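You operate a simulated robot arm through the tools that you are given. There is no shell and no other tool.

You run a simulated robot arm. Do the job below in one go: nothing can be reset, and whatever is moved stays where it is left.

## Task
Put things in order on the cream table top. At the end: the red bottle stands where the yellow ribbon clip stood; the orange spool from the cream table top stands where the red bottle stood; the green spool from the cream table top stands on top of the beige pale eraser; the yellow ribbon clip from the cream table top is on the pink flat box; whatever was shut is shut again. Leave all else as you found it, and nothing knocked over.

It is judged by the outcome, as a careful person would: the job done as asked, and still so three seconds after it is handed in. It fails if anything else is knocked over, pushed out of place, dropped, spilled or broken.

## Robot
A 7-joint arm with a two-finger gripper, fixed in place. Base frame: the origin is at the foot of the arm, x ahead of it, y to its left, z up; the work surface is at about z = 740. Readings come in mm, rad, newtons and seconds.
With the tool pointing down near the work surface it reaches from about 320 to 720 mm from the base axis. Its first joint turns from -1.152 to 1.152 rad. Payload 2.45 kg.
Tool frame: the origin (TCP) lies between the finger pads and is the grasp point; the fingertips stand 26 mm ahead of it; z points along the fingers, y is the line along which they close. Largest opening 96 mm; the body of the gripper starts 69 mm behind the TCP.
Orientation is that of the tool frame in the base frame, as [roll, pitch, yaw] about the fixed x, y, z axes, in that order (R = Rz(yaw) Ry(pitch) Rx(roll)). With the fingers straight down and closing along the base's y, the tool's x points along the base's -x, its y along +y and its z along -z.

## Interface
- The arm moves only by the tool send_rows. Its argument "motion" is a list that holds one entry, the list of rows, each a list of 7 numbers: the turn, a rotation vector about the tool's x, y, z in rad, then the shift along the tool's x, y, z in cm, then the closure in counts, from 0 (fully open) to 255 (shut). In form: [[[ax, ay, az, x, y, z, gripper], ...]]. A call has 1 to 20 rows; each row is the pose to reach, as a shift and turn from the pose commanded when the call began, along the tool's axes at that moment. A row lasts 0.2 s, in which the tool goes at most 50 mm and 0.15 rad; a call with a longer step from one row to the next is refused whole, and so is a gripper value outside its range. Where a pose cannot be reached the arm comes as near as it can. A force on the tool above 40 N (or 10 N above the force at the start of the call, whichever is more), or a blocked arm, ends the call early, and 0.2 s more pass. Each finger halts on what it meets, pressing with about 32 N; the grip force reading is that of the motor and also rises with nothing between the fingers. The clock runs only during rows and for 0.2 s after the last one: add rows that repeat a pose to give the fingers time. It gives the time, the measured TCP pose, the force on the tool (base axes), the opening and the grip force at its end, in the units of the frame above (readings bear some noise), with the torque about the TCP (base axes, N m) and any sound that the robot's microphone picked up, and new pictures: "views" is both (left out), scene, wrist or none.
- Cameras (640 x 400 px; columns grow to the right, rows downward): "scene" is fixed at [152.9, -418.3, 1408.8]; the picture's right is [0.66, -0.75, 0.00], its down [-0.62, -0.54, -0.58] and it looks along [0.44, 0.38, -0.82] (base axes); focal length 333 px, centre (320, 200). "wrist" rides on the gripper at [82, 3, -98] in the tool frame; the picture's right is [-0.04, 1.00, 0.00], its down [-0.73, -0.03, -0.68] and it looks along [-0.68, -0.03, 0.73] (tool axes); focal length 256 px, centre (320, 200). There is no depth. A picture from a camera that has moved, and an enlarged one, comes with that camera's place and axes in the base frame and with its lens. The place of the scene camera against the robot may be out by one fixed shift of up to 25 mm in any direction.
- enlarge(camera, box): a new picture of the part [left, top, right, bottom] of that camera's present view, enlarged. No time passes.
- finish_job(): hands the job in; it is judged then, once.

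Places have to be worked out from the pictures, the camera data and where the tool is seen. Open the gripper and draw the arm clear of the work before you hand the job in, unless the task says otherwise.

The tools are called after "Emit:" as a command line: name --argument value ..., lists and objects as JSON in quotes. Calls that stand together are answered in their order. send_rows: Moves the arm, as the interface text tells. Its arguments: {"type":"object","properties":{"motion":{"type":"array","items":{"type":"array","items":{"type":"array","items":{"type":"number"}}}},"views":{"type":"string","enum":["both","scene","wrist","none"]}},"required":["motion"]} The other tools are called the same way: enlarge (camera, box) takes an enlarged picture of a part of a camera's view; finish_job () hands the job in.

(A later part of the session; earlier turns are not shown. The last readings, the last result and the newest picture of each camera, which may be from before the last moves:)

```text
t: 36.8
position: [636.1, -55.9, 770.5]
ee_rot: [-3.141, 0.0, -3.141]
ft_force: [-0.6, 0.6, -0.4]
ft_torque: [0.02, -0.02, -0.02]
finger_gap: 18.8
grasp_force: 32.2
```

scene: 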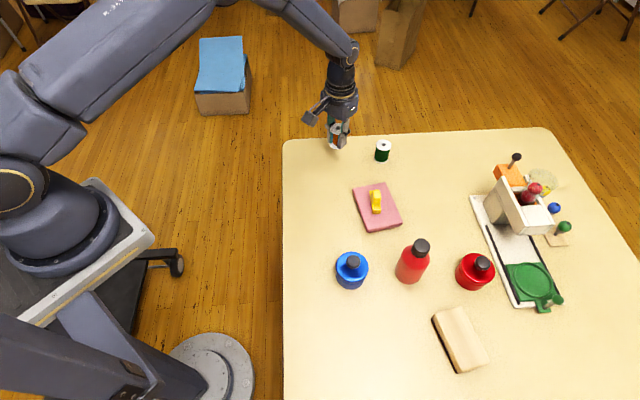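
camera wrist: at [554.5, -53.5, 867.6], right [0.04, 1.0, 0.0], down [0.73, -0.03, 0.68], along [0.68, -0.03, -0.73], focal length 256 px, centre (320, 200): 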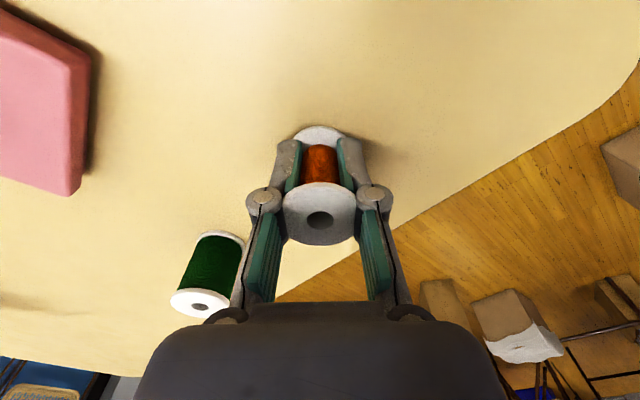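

Emit:
send_rows --motion '[[[0, 0, 0, 0, 0, 0.05, 240], [0, 0, 0, 0, 0, 0.1, 240], [0, 0, 0, 0, 0, 0.1, 240]]]' --views "none"

```text
t: 37.6
position: [636.3, -57.7, 770.0]
ee_rot: [-3.141, 0.0, -3.141]
ft_force: [-2.3, 0.9, 7.1]
ft_torque: [0.04, 0.05, -0.02]
finger_gap: 18.7
grasp_force: 32.4
```

There is light contact at 7 N. I'll release by opening the fingers fully.

Emit:
send_rows --motion '[[[0, 0, 0, 0, 0, -0.03, 240], [0, 0, 0, 0, 0, -0.03, 200], [0, 0, 0, 0, 0, -0.03, 165], [0, 0, 0, 0, 0, -0.03, 130], [0, 0, 0, 0, 0, -0.03, 90], [0, 0, 0, 0, 0, -0.03, 50], [0, 0, 0, 0, 0, -0.03, 20], [0, 0, 0, 0, 0, -0.03, 20]]]' --views "both"

```text
t: 39.4
position: [636.8, -57.7, 769.8]
ee_rot: [3.141, 0.002, -3.141]
ft_force: [0.2, 0.3, 1.3]
ft_torque: [0.02, -0.03, 0.03]
finger_gap: 88.7
grasp_force: 0.0
camera wrist: at [554.5, -53.4, 865.6], right [0.04, 1.0, 0.0], down [0.73, -0.03, 0.68], along [0.68, -0.03, -0.73], focal length 256 px, centre (320, 200)
```

scene: 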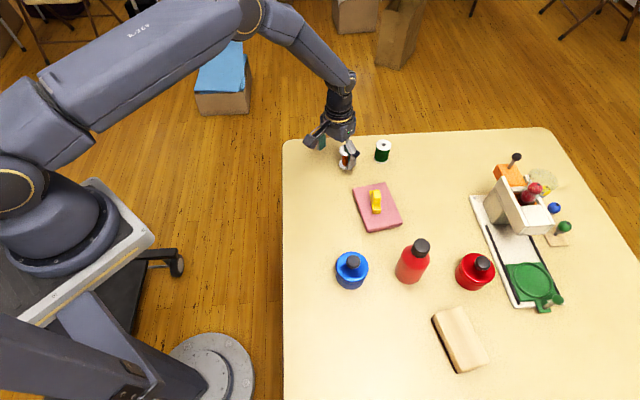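
wrist: 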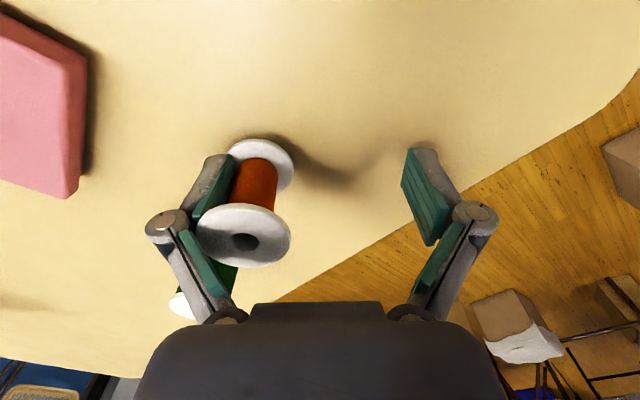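

The spool stayed upright, but as the fingers opened it stuck to the −y finger and was dragged about 35 mm in −y. The pad fits tightly between the flanges. I'll raise by a millimetre to free the tip, then test whether that finger comes away.

Emit:
send_rows --motion '[[[0, 0, 0, 0, 0, -0.05, 20], [0, 0, 0, 0, 0, -0.1, 20], [0, 0, 0, 0, 0, -0.1, 20], [0, 0, 0, 0, -0.2, -0.1, 20], [0, 0, 0, 0, -0.4, -0.1, 20], [0, 0, 0, 0, -0.4, -0.1, 20]]]' --views "both"

Emit:
enlarge --camera "scene" --box '[300, 100, 400, 200]'

Emit:
enlarge --camera "wrist" --box '[140, 120, 300, 300]'

```text
t: 40.8
position: [635.7, -61.9, 771.4]
ee_rot: [3.14, 0.0, 3.141]
ft_force: [0.6, 0.3, -0.3]
ft_torque: [-0.01, -0.02, 0.01]
finger_gap: 88.4
grasp_force: 0.0
camera wrist: at [554.2, -57.4, 866.8], right [0.04, 1.0, 0.0], down [0.73, -0.03, 0.68], along [0.68, -0.03, -0.73], focal length 256 px, centre (320, 200)
```

scene: 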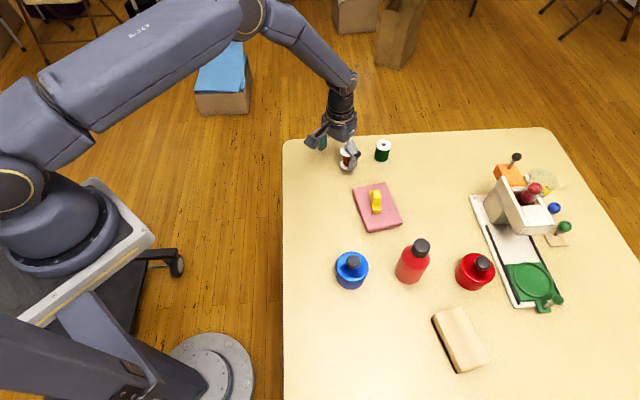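
wrist: 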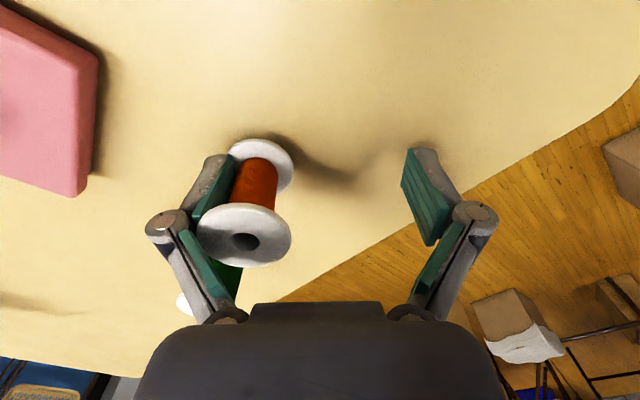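

```text
4.00 times, centred on (350, 150) of scene
camera zoom: at [152.9, -418.3, 1408.8], right [0.66, -0.75, 0.0], down [-0.62, -0.54, -0.58], along [0.44, 0.38, -0.82], focal length 1332 px, centre (200, 400)
```

zoom: 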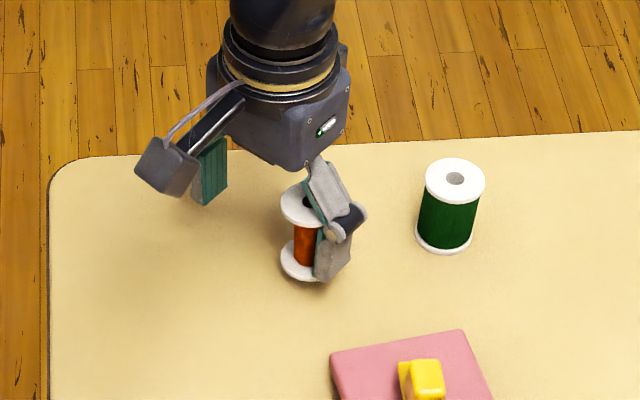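

```text
2.22 times, centred on (220, 210) of wrist
camera zoom: at [554.2, -57.4, 866.8], right [0.04, 1.0, 0.0], down [0.73, -0.03, 0.68], along [0.68, -0.03, -0.73], focal length 569 px, centre (542, 178)
```

zoom: 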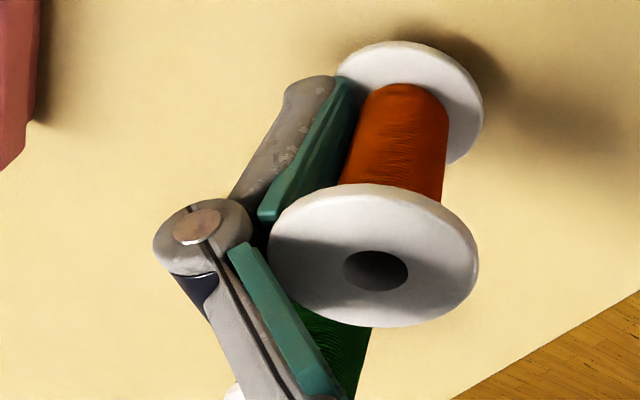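

The spool follows that finger, so the pad still touches a flange. I'll raise a further 1 mm without any lateral motion and compare where the spool sits.

Emit:
send_rows --motion '[[[0, 0, 0, 0, 0, -0.1, 20], [0, 0, 0, 0, 0, -0.1, 20]]]' --views "none"

Emit:
enlarge --camera "scene" --box '[330, 135, 370, 180]'

Emit:
enlarge --camera "wrist" --box '[140, 120, 300, 300]'

```text
t: 41.4
position: [635.5, -60.9, 771.1]
ee_rot: [-3.141, 0.001, 3.14]
ft_force: [0.4, 0.2, 0.2]
ft_torque: [0.0, -0.02, 0.0]
finger_gap: 88.6
grasp_force: 0.1
```

```text
8.89 times, centred on (350, 158) of scene
camera zoom: at [152.9, -418.3, 1408.8], right [0.66, -0.75, 0.0], down [-0.62, -0.54, -0.58], along [0.44, 0.38, -0.82], focal length 2959 px, centre (53, 578)
```

zoom: 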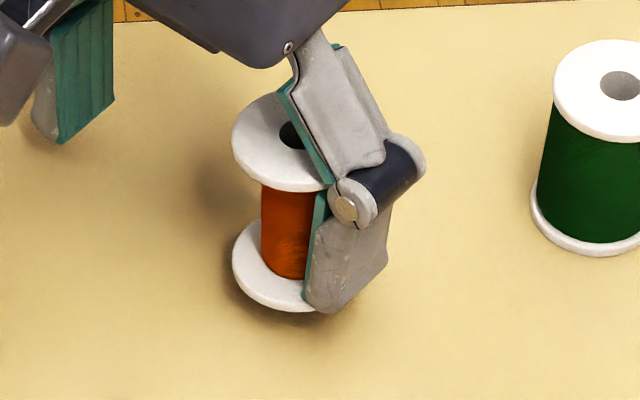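

```text
2.22 times, centred on (220, 210) of wrist
camera zoom: at [554.2, -57.2, 867.8], right [0.04, 1.0, 0.0], down [0.73, -0.03, 0.68], along [0.68, -0.03, -0.73], focal length 569 px, centre (542, 178)
```

zoom: 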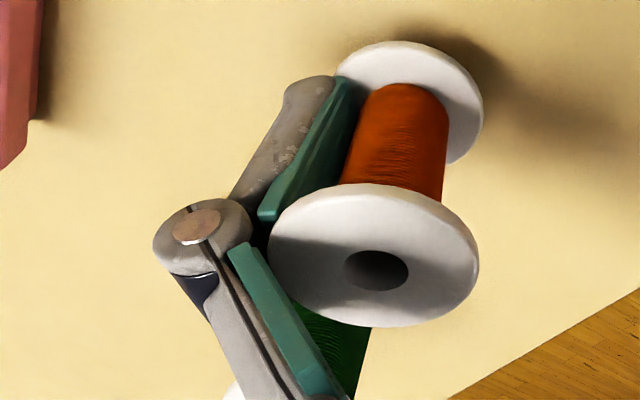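

The spool hasn't changed relative to the finger after the raise, so it is hanging on it. The finger linkage rises as it opens, and it has hooked under the top flange. I'll lower in small steps until the table takes the spool and the pad gains clearance.

Emit:
send_rows --motion '[[[0, 0, 0, 0, 0, 0.1, 20], [0, 0, 0, 0, 0, 0.2, 20], [0, 0, 0, 0, 0, 0.25, 20], [0, 0, 0, 0, 0, 0.25, 20]]]' --views "none"

Emit:
enlarge --camera "wrist" --box '[140, 120, 300, 300]'

Emit:
enlarge --camera "scene" --box '[330, 135, 370, 180]'

```text
t: 42.4
position: [636.5, -60.6, 769.4]
ee_rot: [3.141, 0.0, 3.141]
ft_force: [-0.1, 0.2, -0.5]
ft_torque: [0.03, 0.0, 0.0]
finger_gap: 88.6
grasp_force: 0.0
```

```text
2.22 times, centred on (220, 210) of wrist
camera zoom: at [554.2, -57.2, 865.6], right [0.04, 1.0, 0.0], down [0.73, -0.03, 0.68], along [0.68, -0.03, -0.73], focal length 569 px, centre (542, 178)
```

zoom: 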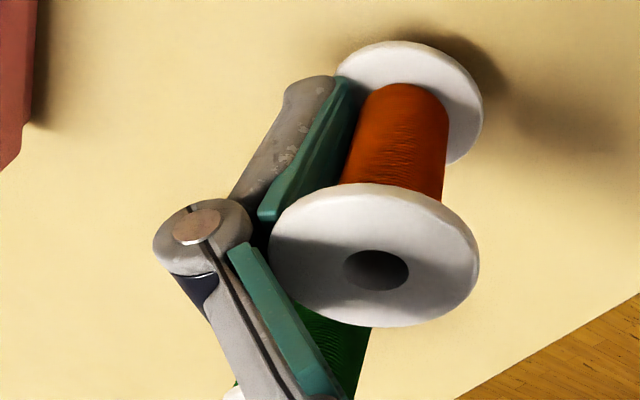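

```text
8.89 times, centred on (350, 158) of scene
camera zoom: at [152.9, -418.3, 1408.8], right [0.66, -0.75, 0.0], down [-0.62, -0.54, -0.58], along [0.44, 0.38, -0.82], focal length 2959 px, centre (53, 578)
```

zoom: 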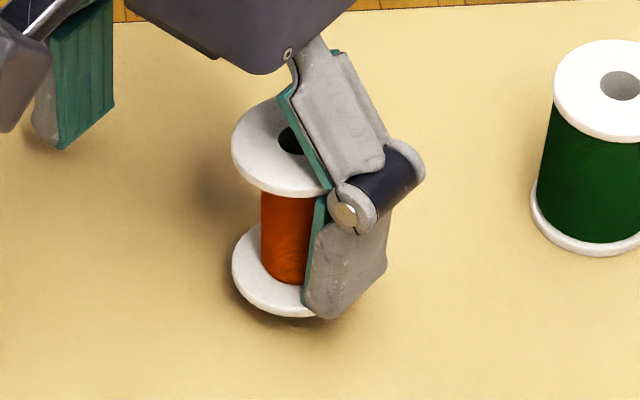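

It's still hanging and moved down together with the finger. I'll continue lowering in 1 mm rows.

Emit:
send_rows --motion '[[[0, 0, 0, 0, 0, 0.1, 20], [0, 0, 0, 0, 0, 0.2, 20], [0, 0, 0, 0, 0, 0.3, 20], [0, 0, 0, 0, 0, 0.3, 20]]]' --views "none"

Emit:
enlarge --camera "wrist" --box '[140, 120, 300, 300]'

```text
t: 43.4
position: [635.8, -60.7, 766.1]
ee_rot: [3.139, 0.0, 3.14]
ft_force: [0.8, 0.2, -0.2]
ft_torque: [0.01, -0.03, -0.02]
finger_gap: 88.4
grasp_force: 0.1
```

```text
2.22 times, centred on (220, 210) of wrist
camera zoom: at [554.4, -57.3, 862.3], right [0.04, 1.0, 0.0], down [0.73, -0.03, 0.68], along [0.68, -0.03, -0.73], focal length 569 px, centre (542, 178)
```

zoom: 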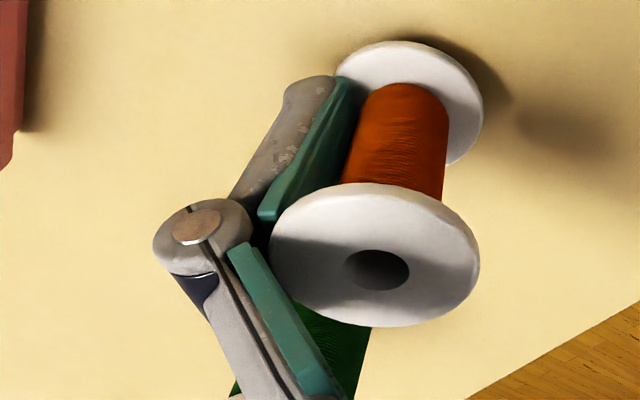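

Emit:
send_rows --motion '[[[0, 0, 0, 0, 0, 0.1, 20], [0, 0, 0, 0, 0, 0.2, 20], [0, 0, 0, 0, 0, 0.2, 20]]]' --views "none"

Emit:
enlarge --camera "wrist" --box '[140, 120, 300, 300]'

Emit:
enlarge --camera "scene" --box '[330, 135, 370, 180]'

```text
t: 44.2
position: [634.6, -61.1, 764.8]
ee_rot: [-3.142, 0.001, -3.141]
ft_force: [0.2, -0.2, -0.1]
ft_torque: [-0.03, -0.01, 0.02]
finger_gap: 88.5
grasp_force: 0.1
```

```text
2.22 times, centred on (220, 210) of wrist
camera zoom: at [554.4, -57.3, 860.1], right [0.04, 1.0, 0.0], down [0.73, -0.03, 0.68], along [0.68, -0.03, -0.73], focal length 569 px, centre (542, 178)
```

zoom: 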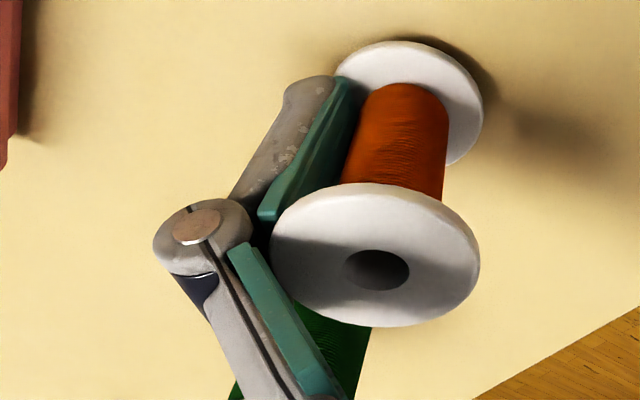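

```text
8.89 times, centred on (350, 158) of scene
camera zoom: at [152.9, -418.3, 1408.8], right [0.66, -0.75, 0.0], down [-0.62, -0.54, -0.58], along [0.44, 0.38, -0.82], focal length 2959 px, centre (53, 578)
```

zoom: 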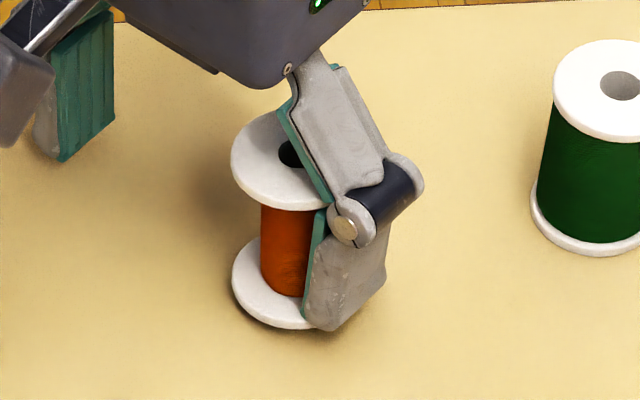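

It is still hanging a few millimetres up. I'll continue lowering.

Emit:
send_rows --motion '[[[0, 0, 0, 0, 0, 0.1, 20], [0, 0, 0, 0, 0, 0.2, 20], [0, 0, 0, 0, 0, 0.3, 20], [0, 0, 0, 0, 0, 0.3, 20]]]' --views "none"

Emit:
enlarge --camera "wrist" --box '[140, 120, 300, 300]'

Emit:
enlarge --camera "scene" --box '[330, 135, 370, 180]'

```text
t: 45.2
position: [637.4, -61.5, 760.9]
ee_rot: [-3.141, 0.001, 3.141]
ft_force: [-0.8, -0.1, -0.3]
ft_torque: [0.04, -0.03, 0.03]
finger_gap: 88.4
grasp_force: 0.1
```

```text
2.22 times, centred on (220, 210) of wrist
camera zoom: at [554.6, -57.2, 857.1], right [0.04, 1.0, 0.0], down [0.73, -0.03, 0.68], along [0.68, -0.03, -0.73], focal length 569 px, centre (542, 178)
```

zoom: 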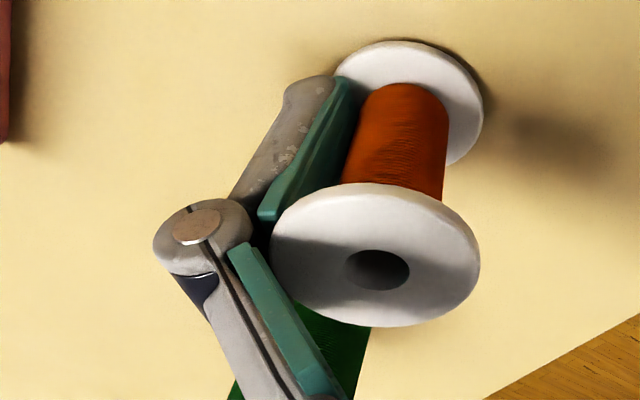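

```text
8.89 times, centred on (350, 158) of scene
camera zoom: at [152.9, -418.3, 1408.8], right [0.66, -0.75, 0.0], down [-0.62, -0.54, -0.58], along [0.44, 0.38, -0.82], focal length 2959 px, centre (53, 578)
```

zoom: 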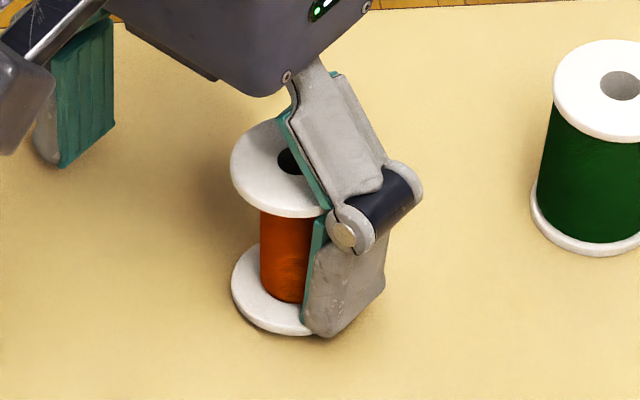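

The shadow under the base is shrinking, so it is close to the table. I'll continue down 2 mm more.

Emit:
send_rows --motion '[[[0, 0, 0, 0, 0, 0.1, 20], [0, 0, 0, 0, 0, 0.2, 20], [0, 0, 0, 0, 0, 0.2, 20]]]' --views "none"

Emit:
enlarge --camera "wrist" --box '[140, 120, 300, 300]'

Emit:
enlarge --camera "scene" --box '[330, 135, 370, 180]'

```text
t: 46.0
position: [638.3, -60.3, 759.8]
ee_rot: [-3.141, -0.001, -3.14]
ft_force: [-0.5, -0.2, 0.9]
ft_torque: [-0.03, 0.0, -0.05]
finger_gap: 89.1
grasp_force: 0.7
```

```text
2.22 times, centred on (220, 210) of wrist
camera zoom: at [554.7, -57.2, 855.2], right [0.04, 1.0, 0.0], down [0.73, -0.03, 0.68], along [0.68, -0.03, -0.73], focal length 569 px, centre (542, 178)
```

zoom: 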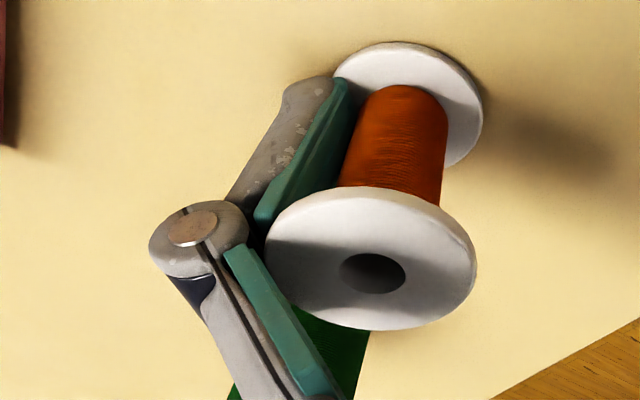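

```text
8.89 times, centred on (350, 158) of scene
camera zoom: at [152.9, -418.3, 1408.8], right [0.66, -0.75, 0.0], down [-0.62, -0.54, -0.58], along [0.44, 0.38, -0.82], focal length 2959 px, centre (53, 578)
```

zoom: 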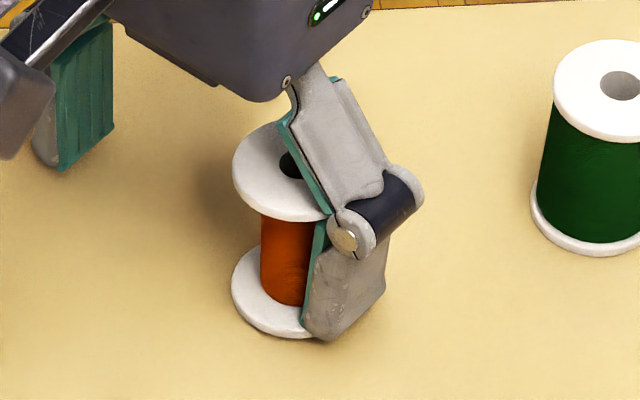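

The base has touched the table: the view shifts slightly, the gap went to 89.1 and the force is 0.9 N. I'll lower 1 mm more so the pad moves down between the flanges.

Emit:
send_rows --motion '[[[0, 0, 0, 0, 0, 0.05, 20], [0, 0, 0, 0, 0, 0.1, 20], [0, 0, 0, 0, 0, 0.1, 20]]]' --views "none"

Emit:
enlarge --camera "wrist" --box '[140, 120, 300, 300]'

Emit:
enlarge --camera "scene" --box '[330, 135, 370, 180]'

```text
t: 46.8
position: [636.8, -60.7, 759.3]
ee_rot: [-3.141, 0.0, -3.141]
ft_force: [1.3, 0.4, 1.2]
ft_torque: [-0.04, 0.01, 0.02]
finger_gap: 90.1
grasp_force: 0.6
```

```text
2.22 times, centred on (220, 210) of wrist
camera zoom: at [554.7, -57.1, 854.5], right [0.04, 1.0, 0.0], down [0.73, -0.03, 0.68], along [0.68, -0.03, -0.73], focal length 569 px, centre (542, 178)
```

zoom: 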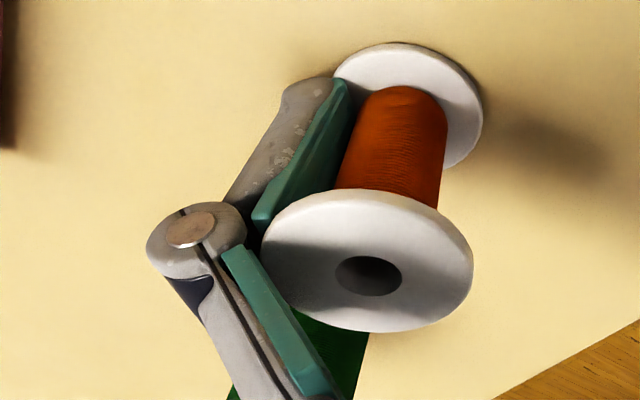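

```text
8.89 times, centred on (350, 158) of scene
camera zoom: at [152.9, -418.3, 1408.8], right [0.66, -0.75, 0.0], down [-0.62, -0.54, -0.58], along [0.44, 0.38, -0.82], focal length 2959 px, centre (53, 578)
```

zoom: 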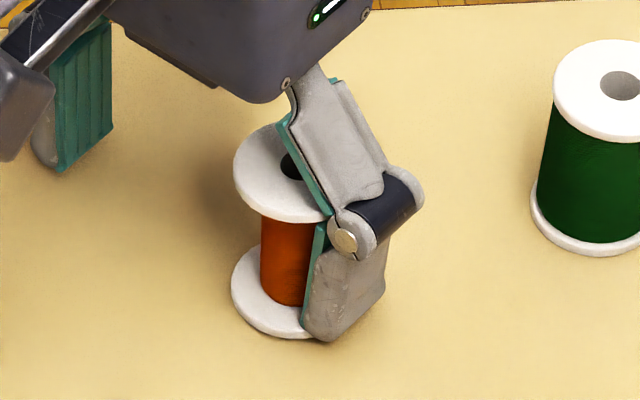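

The spool had been cocked about 4° on the finger and is straightening as the table takes it. I'll lower another millimetre.

Emit:
send_rows --motion '[[[0, 0, 0, 0, 0, 0.05, 20], [0, 0, 0, 0, 0, 0.1, 20], [0, 0, 0, 0, 0, 0.1, 20]]]' --views "none"

Emit:
enlarge --camera "wrist" --box '[140, 120, 300, 300]'

Emit:
enlarge --camera "scene" --box '[330, 135, 370, 180]'

```text
t: 47.6
position: [636.1, -62.2, 757.0]
ee_rot: [3.14, -0.002, -3.141]
ft_force: [0.9, -1.1, 1.2]
ft_torque: [-0.05, 0.03, 0.02]
finger_gap: 90.3
grasp_force: 1.1
```

```text
2.22 times, centred on (220, 210) of wrist
camera zoom: at [554.5, -57.4, 853.2], right [0.04, 1.0, 0.0], down [0.73, -0.03, 0.68], along [0.68, -0.03, -0.73], focal length 569 px, centre (542, 178)
```

zoom: 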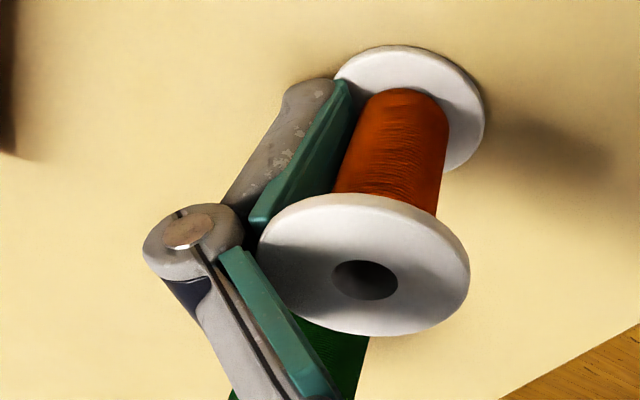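

```text
8.89 times, centred on (350, 158) of scene
camera zoom: at [152.9, -418.3, 1408.8], right [0.66, -0.75, 0.0], down [-0.62, -0.54, -0.58], along [0.44, 0.38, -0.82], focal length 2959 px, centre (53, 578)
```

zoom: 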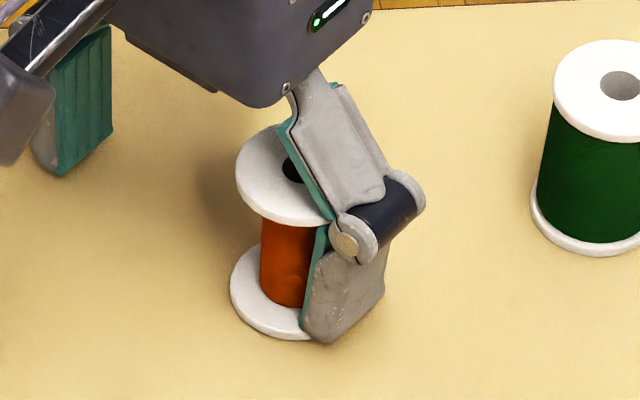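

The spool is now nearly upright and resting on the table. I'll test withdrawing the finger by moving 4 mm in −y.

Emit:
send_rows --motion '[[[0, 0, 0, 0, -0.1, 0, 20], [0, 0, 0, 0, -0.25, 0, 20], [0, 0, 0, 0, -0.4, 0, 20], [0, 0, 0, 0, -0.4, 0, 20]]]' --views "none"

Emit:
enlarge --camera "wrist" --box '[140, 120, 300, 300]'

Emit:
enlarge --camera "scene" --box '[330, 135, 370, 180]'

```text
t: 48.6
position: [635.9, -65.0, 756.4]
ee_rot: [3.141, 0.0, -3.141]
ft_force: [0.3, 0.8, 0.4]
ft_torque: [-0.02, -0.01, -0.02]
finger_gap: 88.9
grasp_force: 0.1
```

```text
2.22 times, centred on (220, 210) of wrist
camera zoom: at [554.5, -61.0, 853.5], right [0.04, 1.0, 0.0], down [0.73, -0.03, 0.68], along [0.68, -0.03, -0.73], focal length 569 px, centre (542, 178)
```

zoom: 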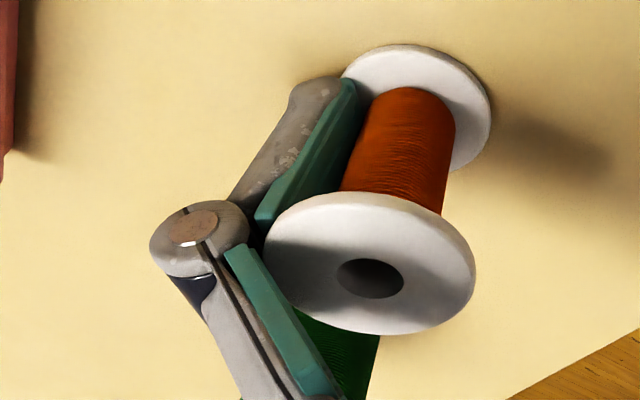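

```text
8.89 times, centred on (350, 158) of scene
camera zoom: at [152.9, -418.3, 1408.8], right [0.66, -0.75, 0.0], down [-0.62, -0.54, -0.58], along [0.44, 0.38, -0.82], focal length 2959 px, centre (53, 578)
```

zoom: 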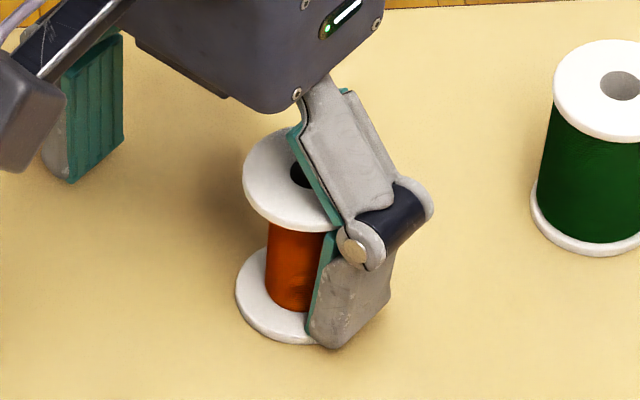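

The finger is coming out, with the spool lagging about 2 mm. The pad tip is now lightly on the lower flange, so I'll raise 0.7 mm and keep withdrawing in −y.

Emit:
send_rows --motion '[[[0, 0, 0, 0, 0, -0.07, 20], [0, 0, 0, 0, -0.15, -0.07, 20], [0, 0, 0, 0, -0.3, -0.07, 20], [0, 0, 0, 0, -0.45, -0.07, 20], [0, 0, 0, 0, -0.45, -0.07, 20]]]' --views "none"

Emit:
enlarge --camera "wrist" --box '[140, 120, 300, 300]'

Emit:
enlarge --camera "scene" --box '[330, 135, 370, 180]'

```text
t: 49.8
position: [637.0, -69.4, 758.1]
ee_rot: [3.141, 0.001, 3.141]
ft_force: [-0.3, 0.5, 0.9]
ft_torque: [0.0, -0.03, 0.0]
finger_gap: 88.7
grasp_force: 0.1
```

```text
2.22 times, centred on (220, 210) of wrist
camera zoom: at [554.5, -65.7, 854.0], right [0.04, 1.0, 0.0], down [0.73, -0.03, 0.68], along [0.68, -0.03, -0.73], focal length 569 px, centre (542, 178)
```

zoom: 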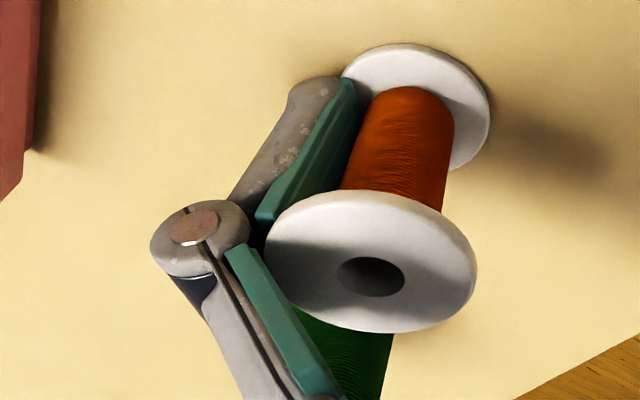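

```text
8.89 times, centred on (350, 158) of scene
camera zoom: at [152.9, -418.3, 1408.8], right [0.66, -0.75, 0.0], down [-0.62, -0.54, -0.58], along [0.44, 0.38, -0.82], focal length 2959 px, centre (53, 578)
```

zoom: 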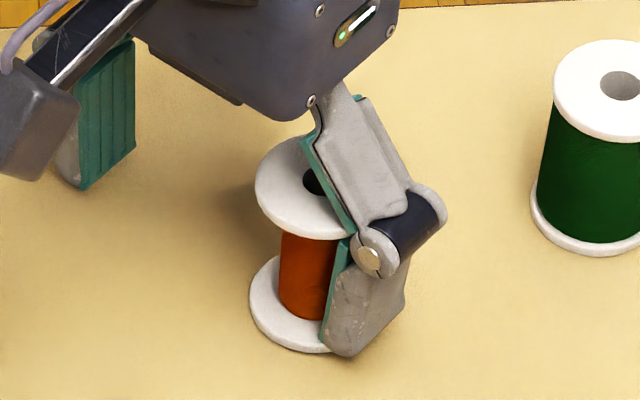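

Raising made the spool follow the finger again. The flange is being pinched at the knuckle, where the angle between the finger links tightens as the gripper opens. I'll partly close to about 50 mm while raising to follow the finger's arc, which should undo the pinch.

Emit:
send_rows --motion '[[[0, 0, 0, 0, 0, 0, 30], [0, 0, 0, 0, 0, -0.15, 42], [0, 0, 0, 0, 0, -0.28, 55], [0, 0, 0, 0, 0, -0.4, 68], [0, 0, 0, 0, 0, -0.53, 82], [0, 0, 0, 0, 0, -0.63, 95], [0, 0, 0, 0, 0, -0.72, 108], [0, 0, 0, 0, 0, -0.8, 122], [0, 0, 0, 0, 0, -0.8, 122]]]' --views "both"

Emit:
enlarge --camera "wrist" --box '[200, 110, 400, 290]'

Emit:
enlarge --camera "scene" --box '[330, 135, 370, 180]'

```text
t: 51.8
position: [637.8, -70.5, 765.0]
ee_rot: [-3.141, 0.0, 3.141]
ft_force: [-1.7, -8.0, 11.8]
ft_torque: [-0.33, 0.03, -0.04]
finger_gap: 58.3
grasp_force: 6.3
camera wrist: at [554.5, -66.4, 862.3], right [0.04, 1.0, 0.0], down [0.73, -0.03, 0.68], along [0.68, -0.03, -0.73], focal length 256 px, centre (320, 200)
```

scene: 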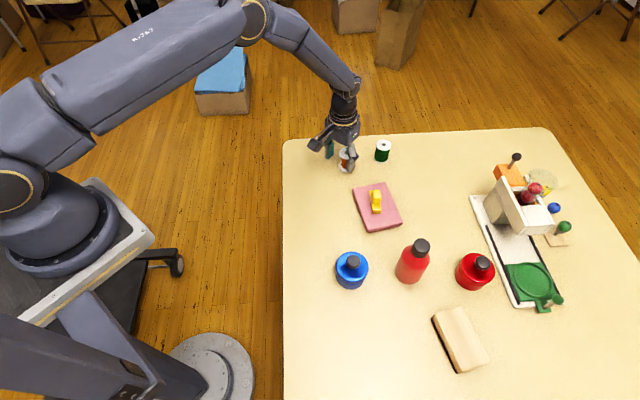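
wrist: 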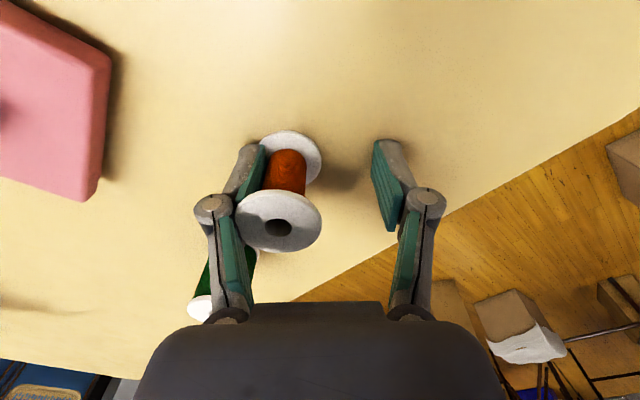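

```text
2.22 times, centred on (300, 200) of wrist
camera zoom: at [554.5, -66.4, 862.3], right [0.04, 1.0, 0.0], down [0.73, -0.03, 0.68], along [0.68, -0.03, -0.73], focal length 569 px, centre (364, 200)
```

zoom: 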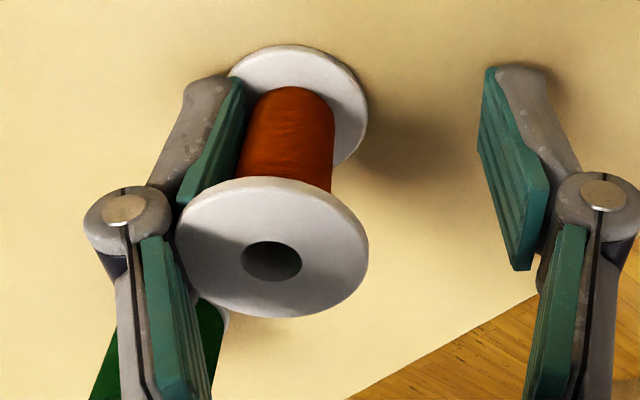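

```text
8.89 times, centred on (350, 158) of scene
camera zoom: at [152.7, -418.4, 1408.7], right [0.66, -0.75, 0.0], down [-0.62, -0.54, -0.58], along [0.44, 0.38, -0.82], focal length 2959 px, centre (53, 578)
```

zoom: 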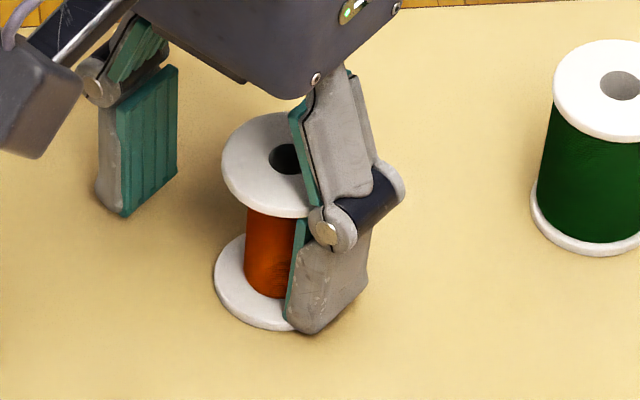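

The finger is pressing on the lower flange (11.8 N up), so the gripper is slightly low. I'll hold the present gap and raise 1.5 mm to unload it.

Emit:
send_rows --motion '[[[0, 0, 0, 0, 0, -0.05, 100], [0, 0, 0, 0, 0, -0.1, 100], [0, 0, 0, 0, 0, -0.1, 100]]]' --views "none"

Emit:
enlarge --camera "wrist" --box '[200, 110, 400, 290]'

Emit:
enlarge --camera "scene" --box '[330, 135, 370, 180]'

```text
t: 52.6
position: [636.0, -68.8, 766.2]
ee_rot: [3.141, -0.001, -3.141]
ft_force: [0.9, -1.8, 2.6]
ft_torque: [-0.03, 0.0, 0.02]
finger_gap: 59.6
grasp_force: 0.8
```

```text
2.22 times, centred on (300, 200) of wrist
camera zoom: at [554.3, -65.5, 862.5], right [0.04, 1.0, 0.0], down [0.73, -0.03, 0.68], along [0.68, -0.03, -0.73], focal length 569 px, centre (364, 200)
```

zoom: 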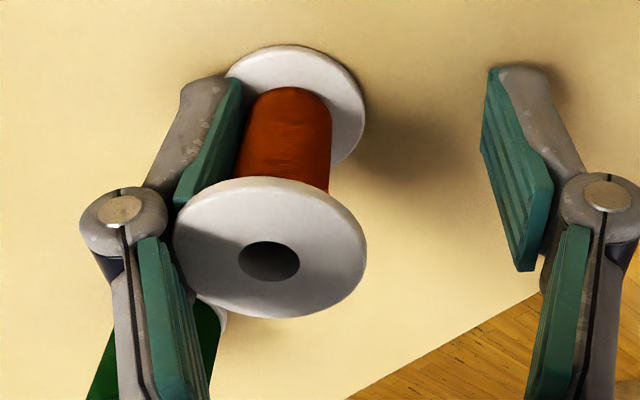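

```text
8.89 times, centred on (350, 158) of scene
camera zoom: at [152.9, -418.3, 1408.8], right [0.66, -0.75, 0.0], down [-0.62, -0.54, -0.58], along [0.44, 0.38, -0.82], focal length 2959 px, centre (53, 578)
```

zoom: 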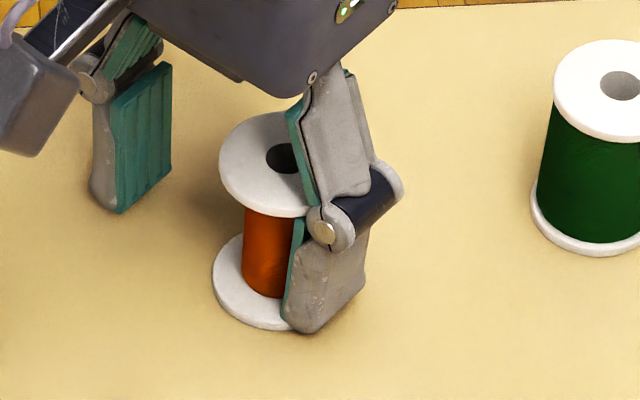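

The load has dropped to 2.6 N. I'll raise a further 0.5 mm and withdraw 5 mm in −y.

Emit:
send_rows --motion '[[[0, 0, 0, 0, 0, -0.05, 100], [0, 0, 0, 0, -0.15, -0.05, 100], [0, 0, 0, 0, -0.3, -0.05, 100], [0, 0, 0, 0, -0.5, -0.05, 100], [0, 0, 0, 0, -0.5, -0.05, 100]]]' --views "none"

Emit:
enlarge --camera "wrist" --box '[200, 110, 400, 290]'

Emit:
enlarge --camera "scene" --box '[330, 135, 370, 180]'

```text
t: 53.8
position: [636.9, -73.4, 767.5]
ee_rot: [-3.141, 0.0, -3.141]
ft_force: [-0.4, 1.1, 1.6]
ft_torque: [0.01, 0.02, 0.0]
finger_gap: 58.2
grasp_force: 0.2
```

```text
2.22 times, centred on (300, 200) of wrist
camera zoom: at [554.7, -70.7, 863.4], right [0.04, 1.0, 0.0], down [0.73, -0.03, 0.68], along [0.68, -0.03, -0.73], focal length 569 px, centre (364, 200)
```

zoom: 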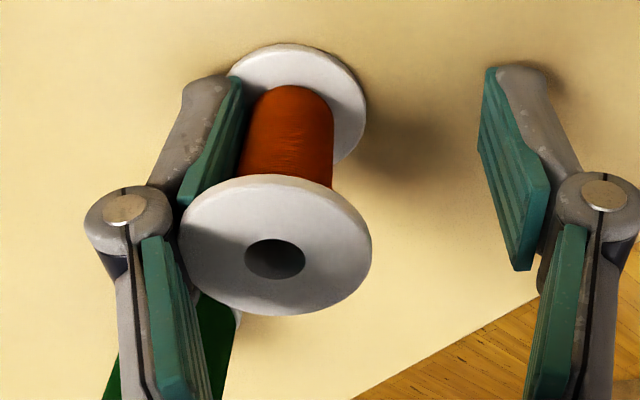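

```text
8.89 times, centred on (350, 158) of scene
camera zoom: at [152.9, -418.3, 1408.8], right [0.66, -0.75, 0.0], down [-0.62, -0.54, -0.58], along [0.44, 0.38, -0.82], focal length 2959 px, centre (53, 578)
```

zoom: 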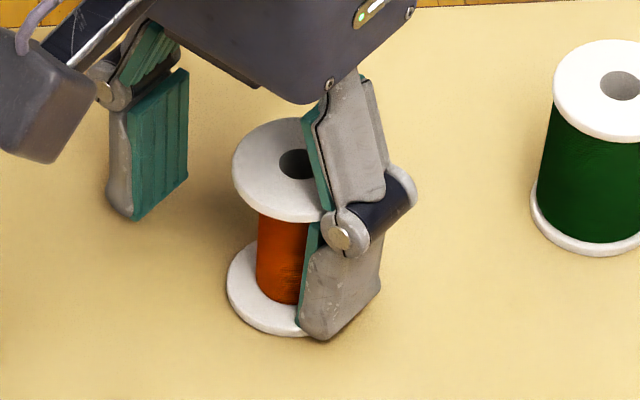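

The spool didn't rise with the last 0.5 mm lift, so it is standing on the table and the pad still rubs the lower flange. I'll raise another 0.5 mm and look for the free height.

Emit:
send_rows --motion '[[[0, 0, 0, 0, 0, -0.05, 100], [0, 0, 0, 0, 0, -0.05, 100]]]' --views "none"

Emit:
enlarge --camera "wrist" --box '[230, 120, 330, 240]'

```text
t: 54.4
position: [637.0, -73.9, 767.3]
ee_rot: [3.141, -0.001, -3.142]
ft_force: [-0.9, 0.2, -0.7]
ft_torque: [0.01, -0.01, 0.01]
finger_gap: 58.4
grasp_force: 0.1
```

```text
3.33 times, centred on (280, 180) of wrist
camera zoom: at [554.8, -70.6, 863.9], right [0.04, 1.0, 0.0], down [0.73, -0.03, 0.68], along [0.68, -0.03, -0.73], focal length 853 px, centre (453, 267)
```

zoom: 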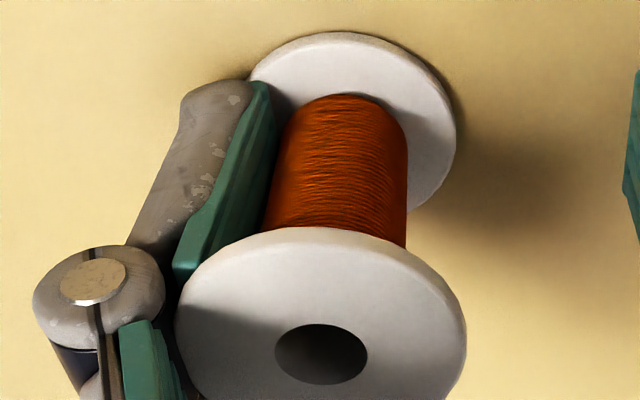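

The force is about zero now. I'll test withdrawing 2 mm in −y at this height.

Emit:
send_rows --motion '[[[0, 0, 0, 0, -0.1, 0, 100], [0, 0, 0, 0, -0.2, 0, 100], [0, 0, 0, 0, -0.2, 0, 100]]]' --views "none"

Emit:
enlarge --camera "wrist" --box '[230, 120, 330, 240]'

```text
t: 55.2
position: [636.4, -76.3, 768.1]
ee_rot: [3.141, 0.001, -3.141]
ft_force: [0.1, 0.4, 0.5]
ft_torque: [-0.01, 0.01, -0.01]
finger_gap: 58.3
grasp_force: 0.0
```

```text
3.33 times, centred on (280, 180) of wrist
camera zoom: at [554.8, -72.6, 864.0], right [0.04, 1.0, 0.0], down [0.73, -0.03, 0.68], along [0.68, -0.03, -0.73], focal length 853 px, centre (453, 267)
```

zoom: 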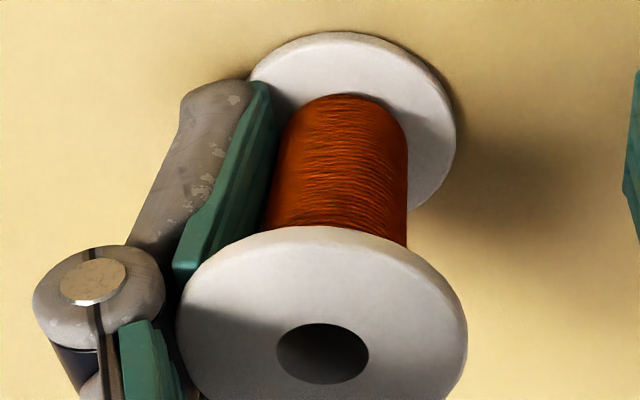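

It still follows, so the free height is a narrow window. I'll scan downward in 0.2 mm steps with a 2 mm withdrawal at each, then check for relative slip.

Emit:
send_rows --motion '[[[0, 0, 0, 0, 0, 0.02, 100], [0, 0, 0, 0, -0.2, 0.02, 100], [0, 0, 0, 0, -0.2, 0.04, 100], [0, 0, 0, 0, -0.4, 0.04, 100], [0, 0, 0, 0, -0.4, 0.06, 100], [0, 0, 0, 0, -0.6, 0.06, 100], [0, 0, 0, 0, -0.6, 0.08, 100], [0, 0, 0, 0, -0.8, 0.08, 100]]]' --views "scene"

Emit:
enlarge --camera "wrist" --box '[230, 120, 330, 240]'

```text
t: 57.0
position: [637.7, -84.4, 767.2]
ee_rot: [3.141, 0.0, 3.141]
ft_force: [-0.8, 0.9, -0.3]
ft_torque: [0.01, 0.01, 0.01]
finger_gap: 58.3
grasp_force: 0.2
```

scene: 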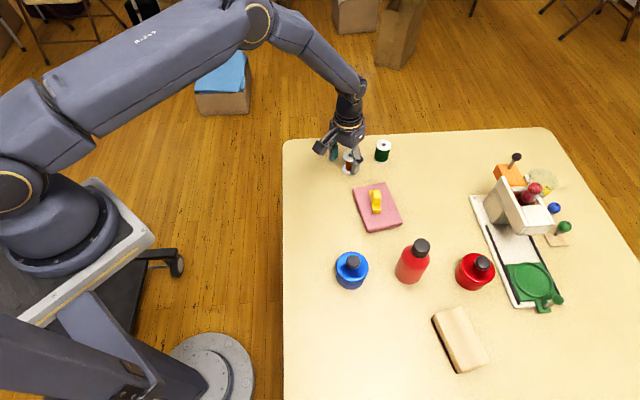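

```text
3.33 times, centred on (280, 180) of wrist
camera zoom: at [554.5, -80.7, 863.4], right [0.04, 1.0, 0.0], down [0.73, -0.03, 0.68], along [0.68, -0.03, -0.73], focal length 853 px, centre (453, 267)
```

zoom: 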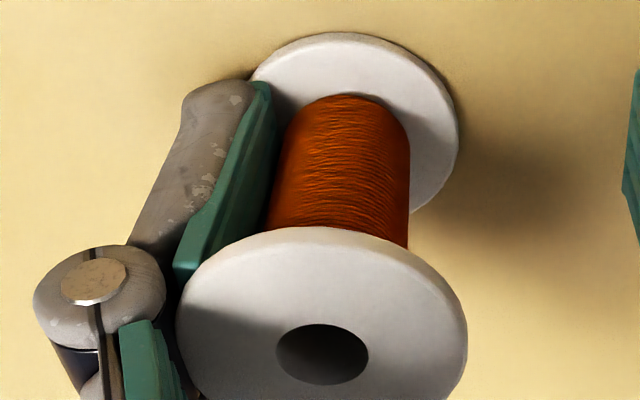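

The base slipped a little but the top flange stays caught at the knuckle. I'll close further to about 40 mm, so the finger links are nearly in line, raising to match, and then withdraw again.

Emit:
send_rows --motion '[[[0, 0, 0, 0, 0, -0.04, 112], [0, 0, 0, 0, 0, -0.08, 124], [0, 0, 0, 0, 0, -0.12, 136], [0, 0, 0, 0, 0, -0.15, 148], [0, 0, 0, 0, 0, -0.15, 148]]]' --views "none"

Emit:
enlarge --camera "wrist" --box '[250, 110, 390, 250]'

Emit:
enlarge --camera "scene" --box '[330, 135, 370, 180]'

```text
t: 58.2
position: [635.5, -85.0, 768.9]
ee_rot: [3.141, 0.0, -3.14]
ft_force: [0.8, -3.6, 4.3]
ft_torque: [-0.05, 0.02, -0.02]
finger_gap: 42.9
grasp_force: 2.4
```

```text
2.86 times, centred on (320, 180) of wrist
camera zoom: at [554.0, -80.9, 864.8], right [0.04, 1.0, 0.0], down [0.73, -0.03, 0.68], along [0.68, -0.03, -0.73], focal length 731 px, centre (320, 257)
```

zoom: 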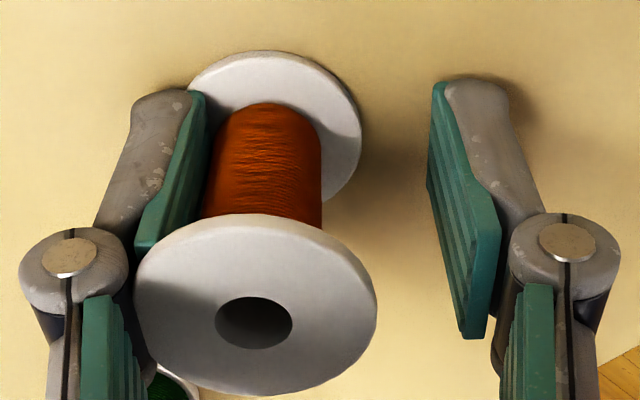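

```text
8.89 times, centred on (350, 158) of scene
camera zoom: at [152.8, -418.4, 1408.8], right [0.66, -0.75, 0.0], down [-0.62, -0.54, -0.58], along [0.44, 0.38, -0.82], focal length 2959 px, centre (53, 578)
```

zoom: 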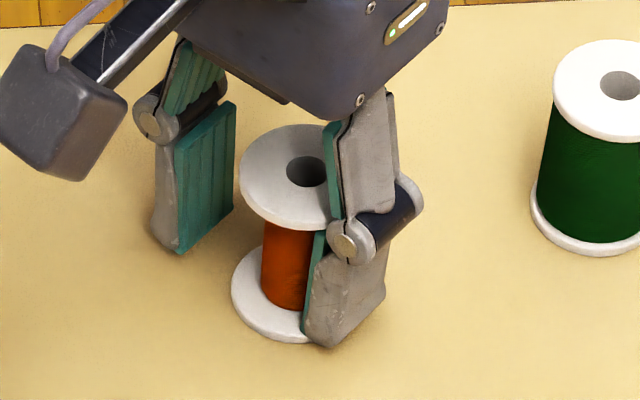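

Now the pad presses the lower flange (4 N), so I'll scan the height the other way, upward in 0.3 mm steps with a 2 mm withdrawal at each.

Emit:
send_rows --motion '[[[0, 0, 0, 0, 0, -0.03, 141], [0, 0, 0, 0, -0.2, -0.03, 141], [0, 0, 0, 0, -0.2, -0.06, 141], [0, 0, 0, 0, -0.4, -0.06, 141], [0, 0, 0, 0, -0.4, -0.09, 141], [0, 0, 0, 0, -0.6, -0.09, 141], [0, 0, 0, 0, -0.6, -0.09, 141]]]' --views "none"

Emit:
enlarge --camera "wrist" --box '[250, 110, 390, 250]'

Emit:
enlarge --camera "scene" --box '[330, 135, 370, 180]'

```text
t: 59.8
position: [636.3, -90.0, 768.6]
ee_rot: [-3.141, -0.001, 3.139]
ft_force: [-0.3, 0.1, 1.2]
ft_torque: [0.0, 0.01, 0.03]
finger_gap: 42.9
grasp_force: 0.1
```

```text
2.86 times, centred on (320, 180) of wrist
camera zoom: at [554.7, -87.1, 865.4], right [0.04, 1.0, 0.0], down [0.73, -0.03, 0.68], along [0.68, -0.03, -0.73], focal length 731 px, centre (320, 257)
```

zoom: 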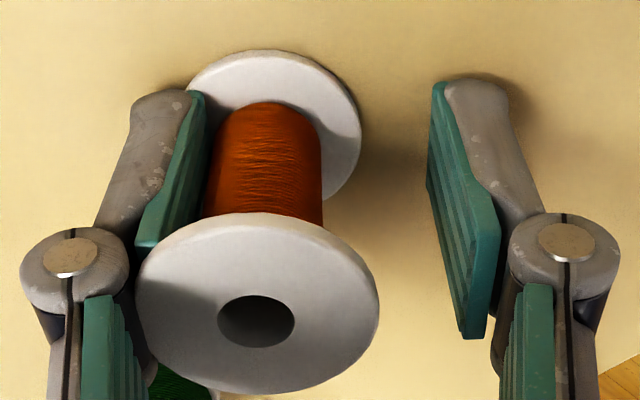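

```text
8.89 times, centred on (350, 158) of scene
camera zoom: at [152.9, -418.3, 1408.8], right [0.66, -0.75, 0.0], down [-0.62, -0.54, -0.58], along [0.44, 0.38, -0.82], focal length 2959 px, centre (53, 578)
```

zoom: 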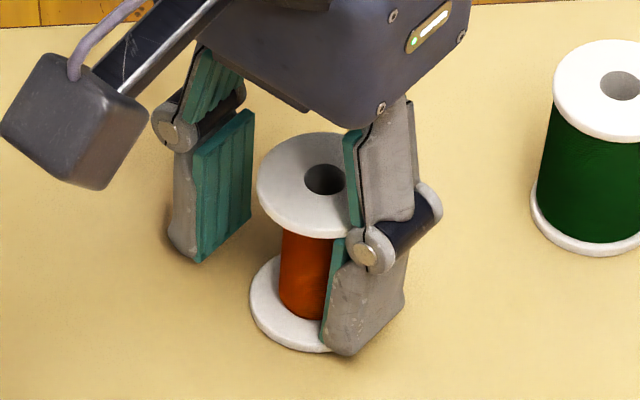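

The scan is inconclusive, so I'll alternate small vertical motions across the free window while withdrawing, and look for slip.

Emit:
send_rows --motion '[[[0, 0, 0, 0, 0, -0.07, 141], [0, 0, 0, 0, -0.1, 0.07, 141], [0, 0, 0, 0, -0.1, -0.07, 141], [0, 0, 0, 0, -0.2, 0.07, 141], [0, 0, 0, 0, -0.2, -0.07, 141], [0, 0, 0, 0, -0.3, 0.07, 141], [0, 0, 0, 0, -0.3, -0.07, 141], [0, 0, 0, 0, -0.4, 0.07, 141], [0, 0, 0, 0, -0.4, -0.07, 141], [0, 0, 0, 0, -0.5, 0.07, 141], [0, 0, 0, 0, -0.5, 0, 141]]]' --views "none"

Emit:
enlarge --camera "wrist" --box '[250, 110, 390, 250]'

Emit:
enlarge --camera "scene" --box '[330, 135, 370, 180]'

```text
t: 62.2
position: [636.7, -95.1, 770.4]
ee_rot: [3.142, 0.0, 3.142]
ft_force: [-0.5, 1.0, 0.6]
ft_torque: [0.01, 0.01, -0.01]
finger_gap: 42.8
grasp_force: 0.1
```

```text
2.86 times, centred on (320, 180) of wrist
camera zoom: at [554.8, -91.6, 865.6], right [0.04, 1.0, 0.0], down [0.73, -0.03, 0.68], along [0.68, -0.03, -0.73], focal length 731 px, centre (320, 257)
```

zoom: 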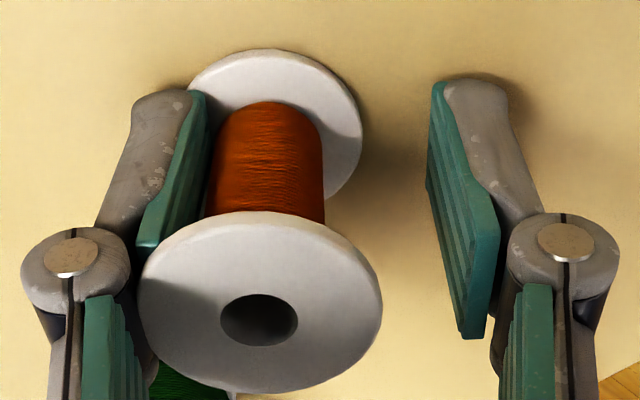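

```text
8.89 times, centred on (350, 158) of scene
camera zoom: at [152.9, -418.3, 1408.8], right [0.66, -0.75, 0.0], down [-0.62, -0.54, -0.58], along [0.44, 0.38, -0.82], focal length 2959 px, centre (53, 578)
```

zoom: 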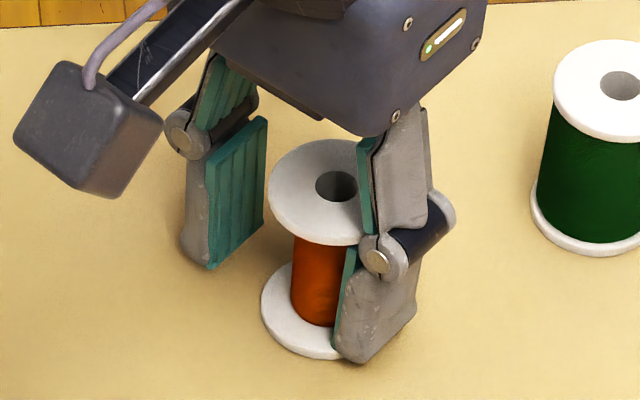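

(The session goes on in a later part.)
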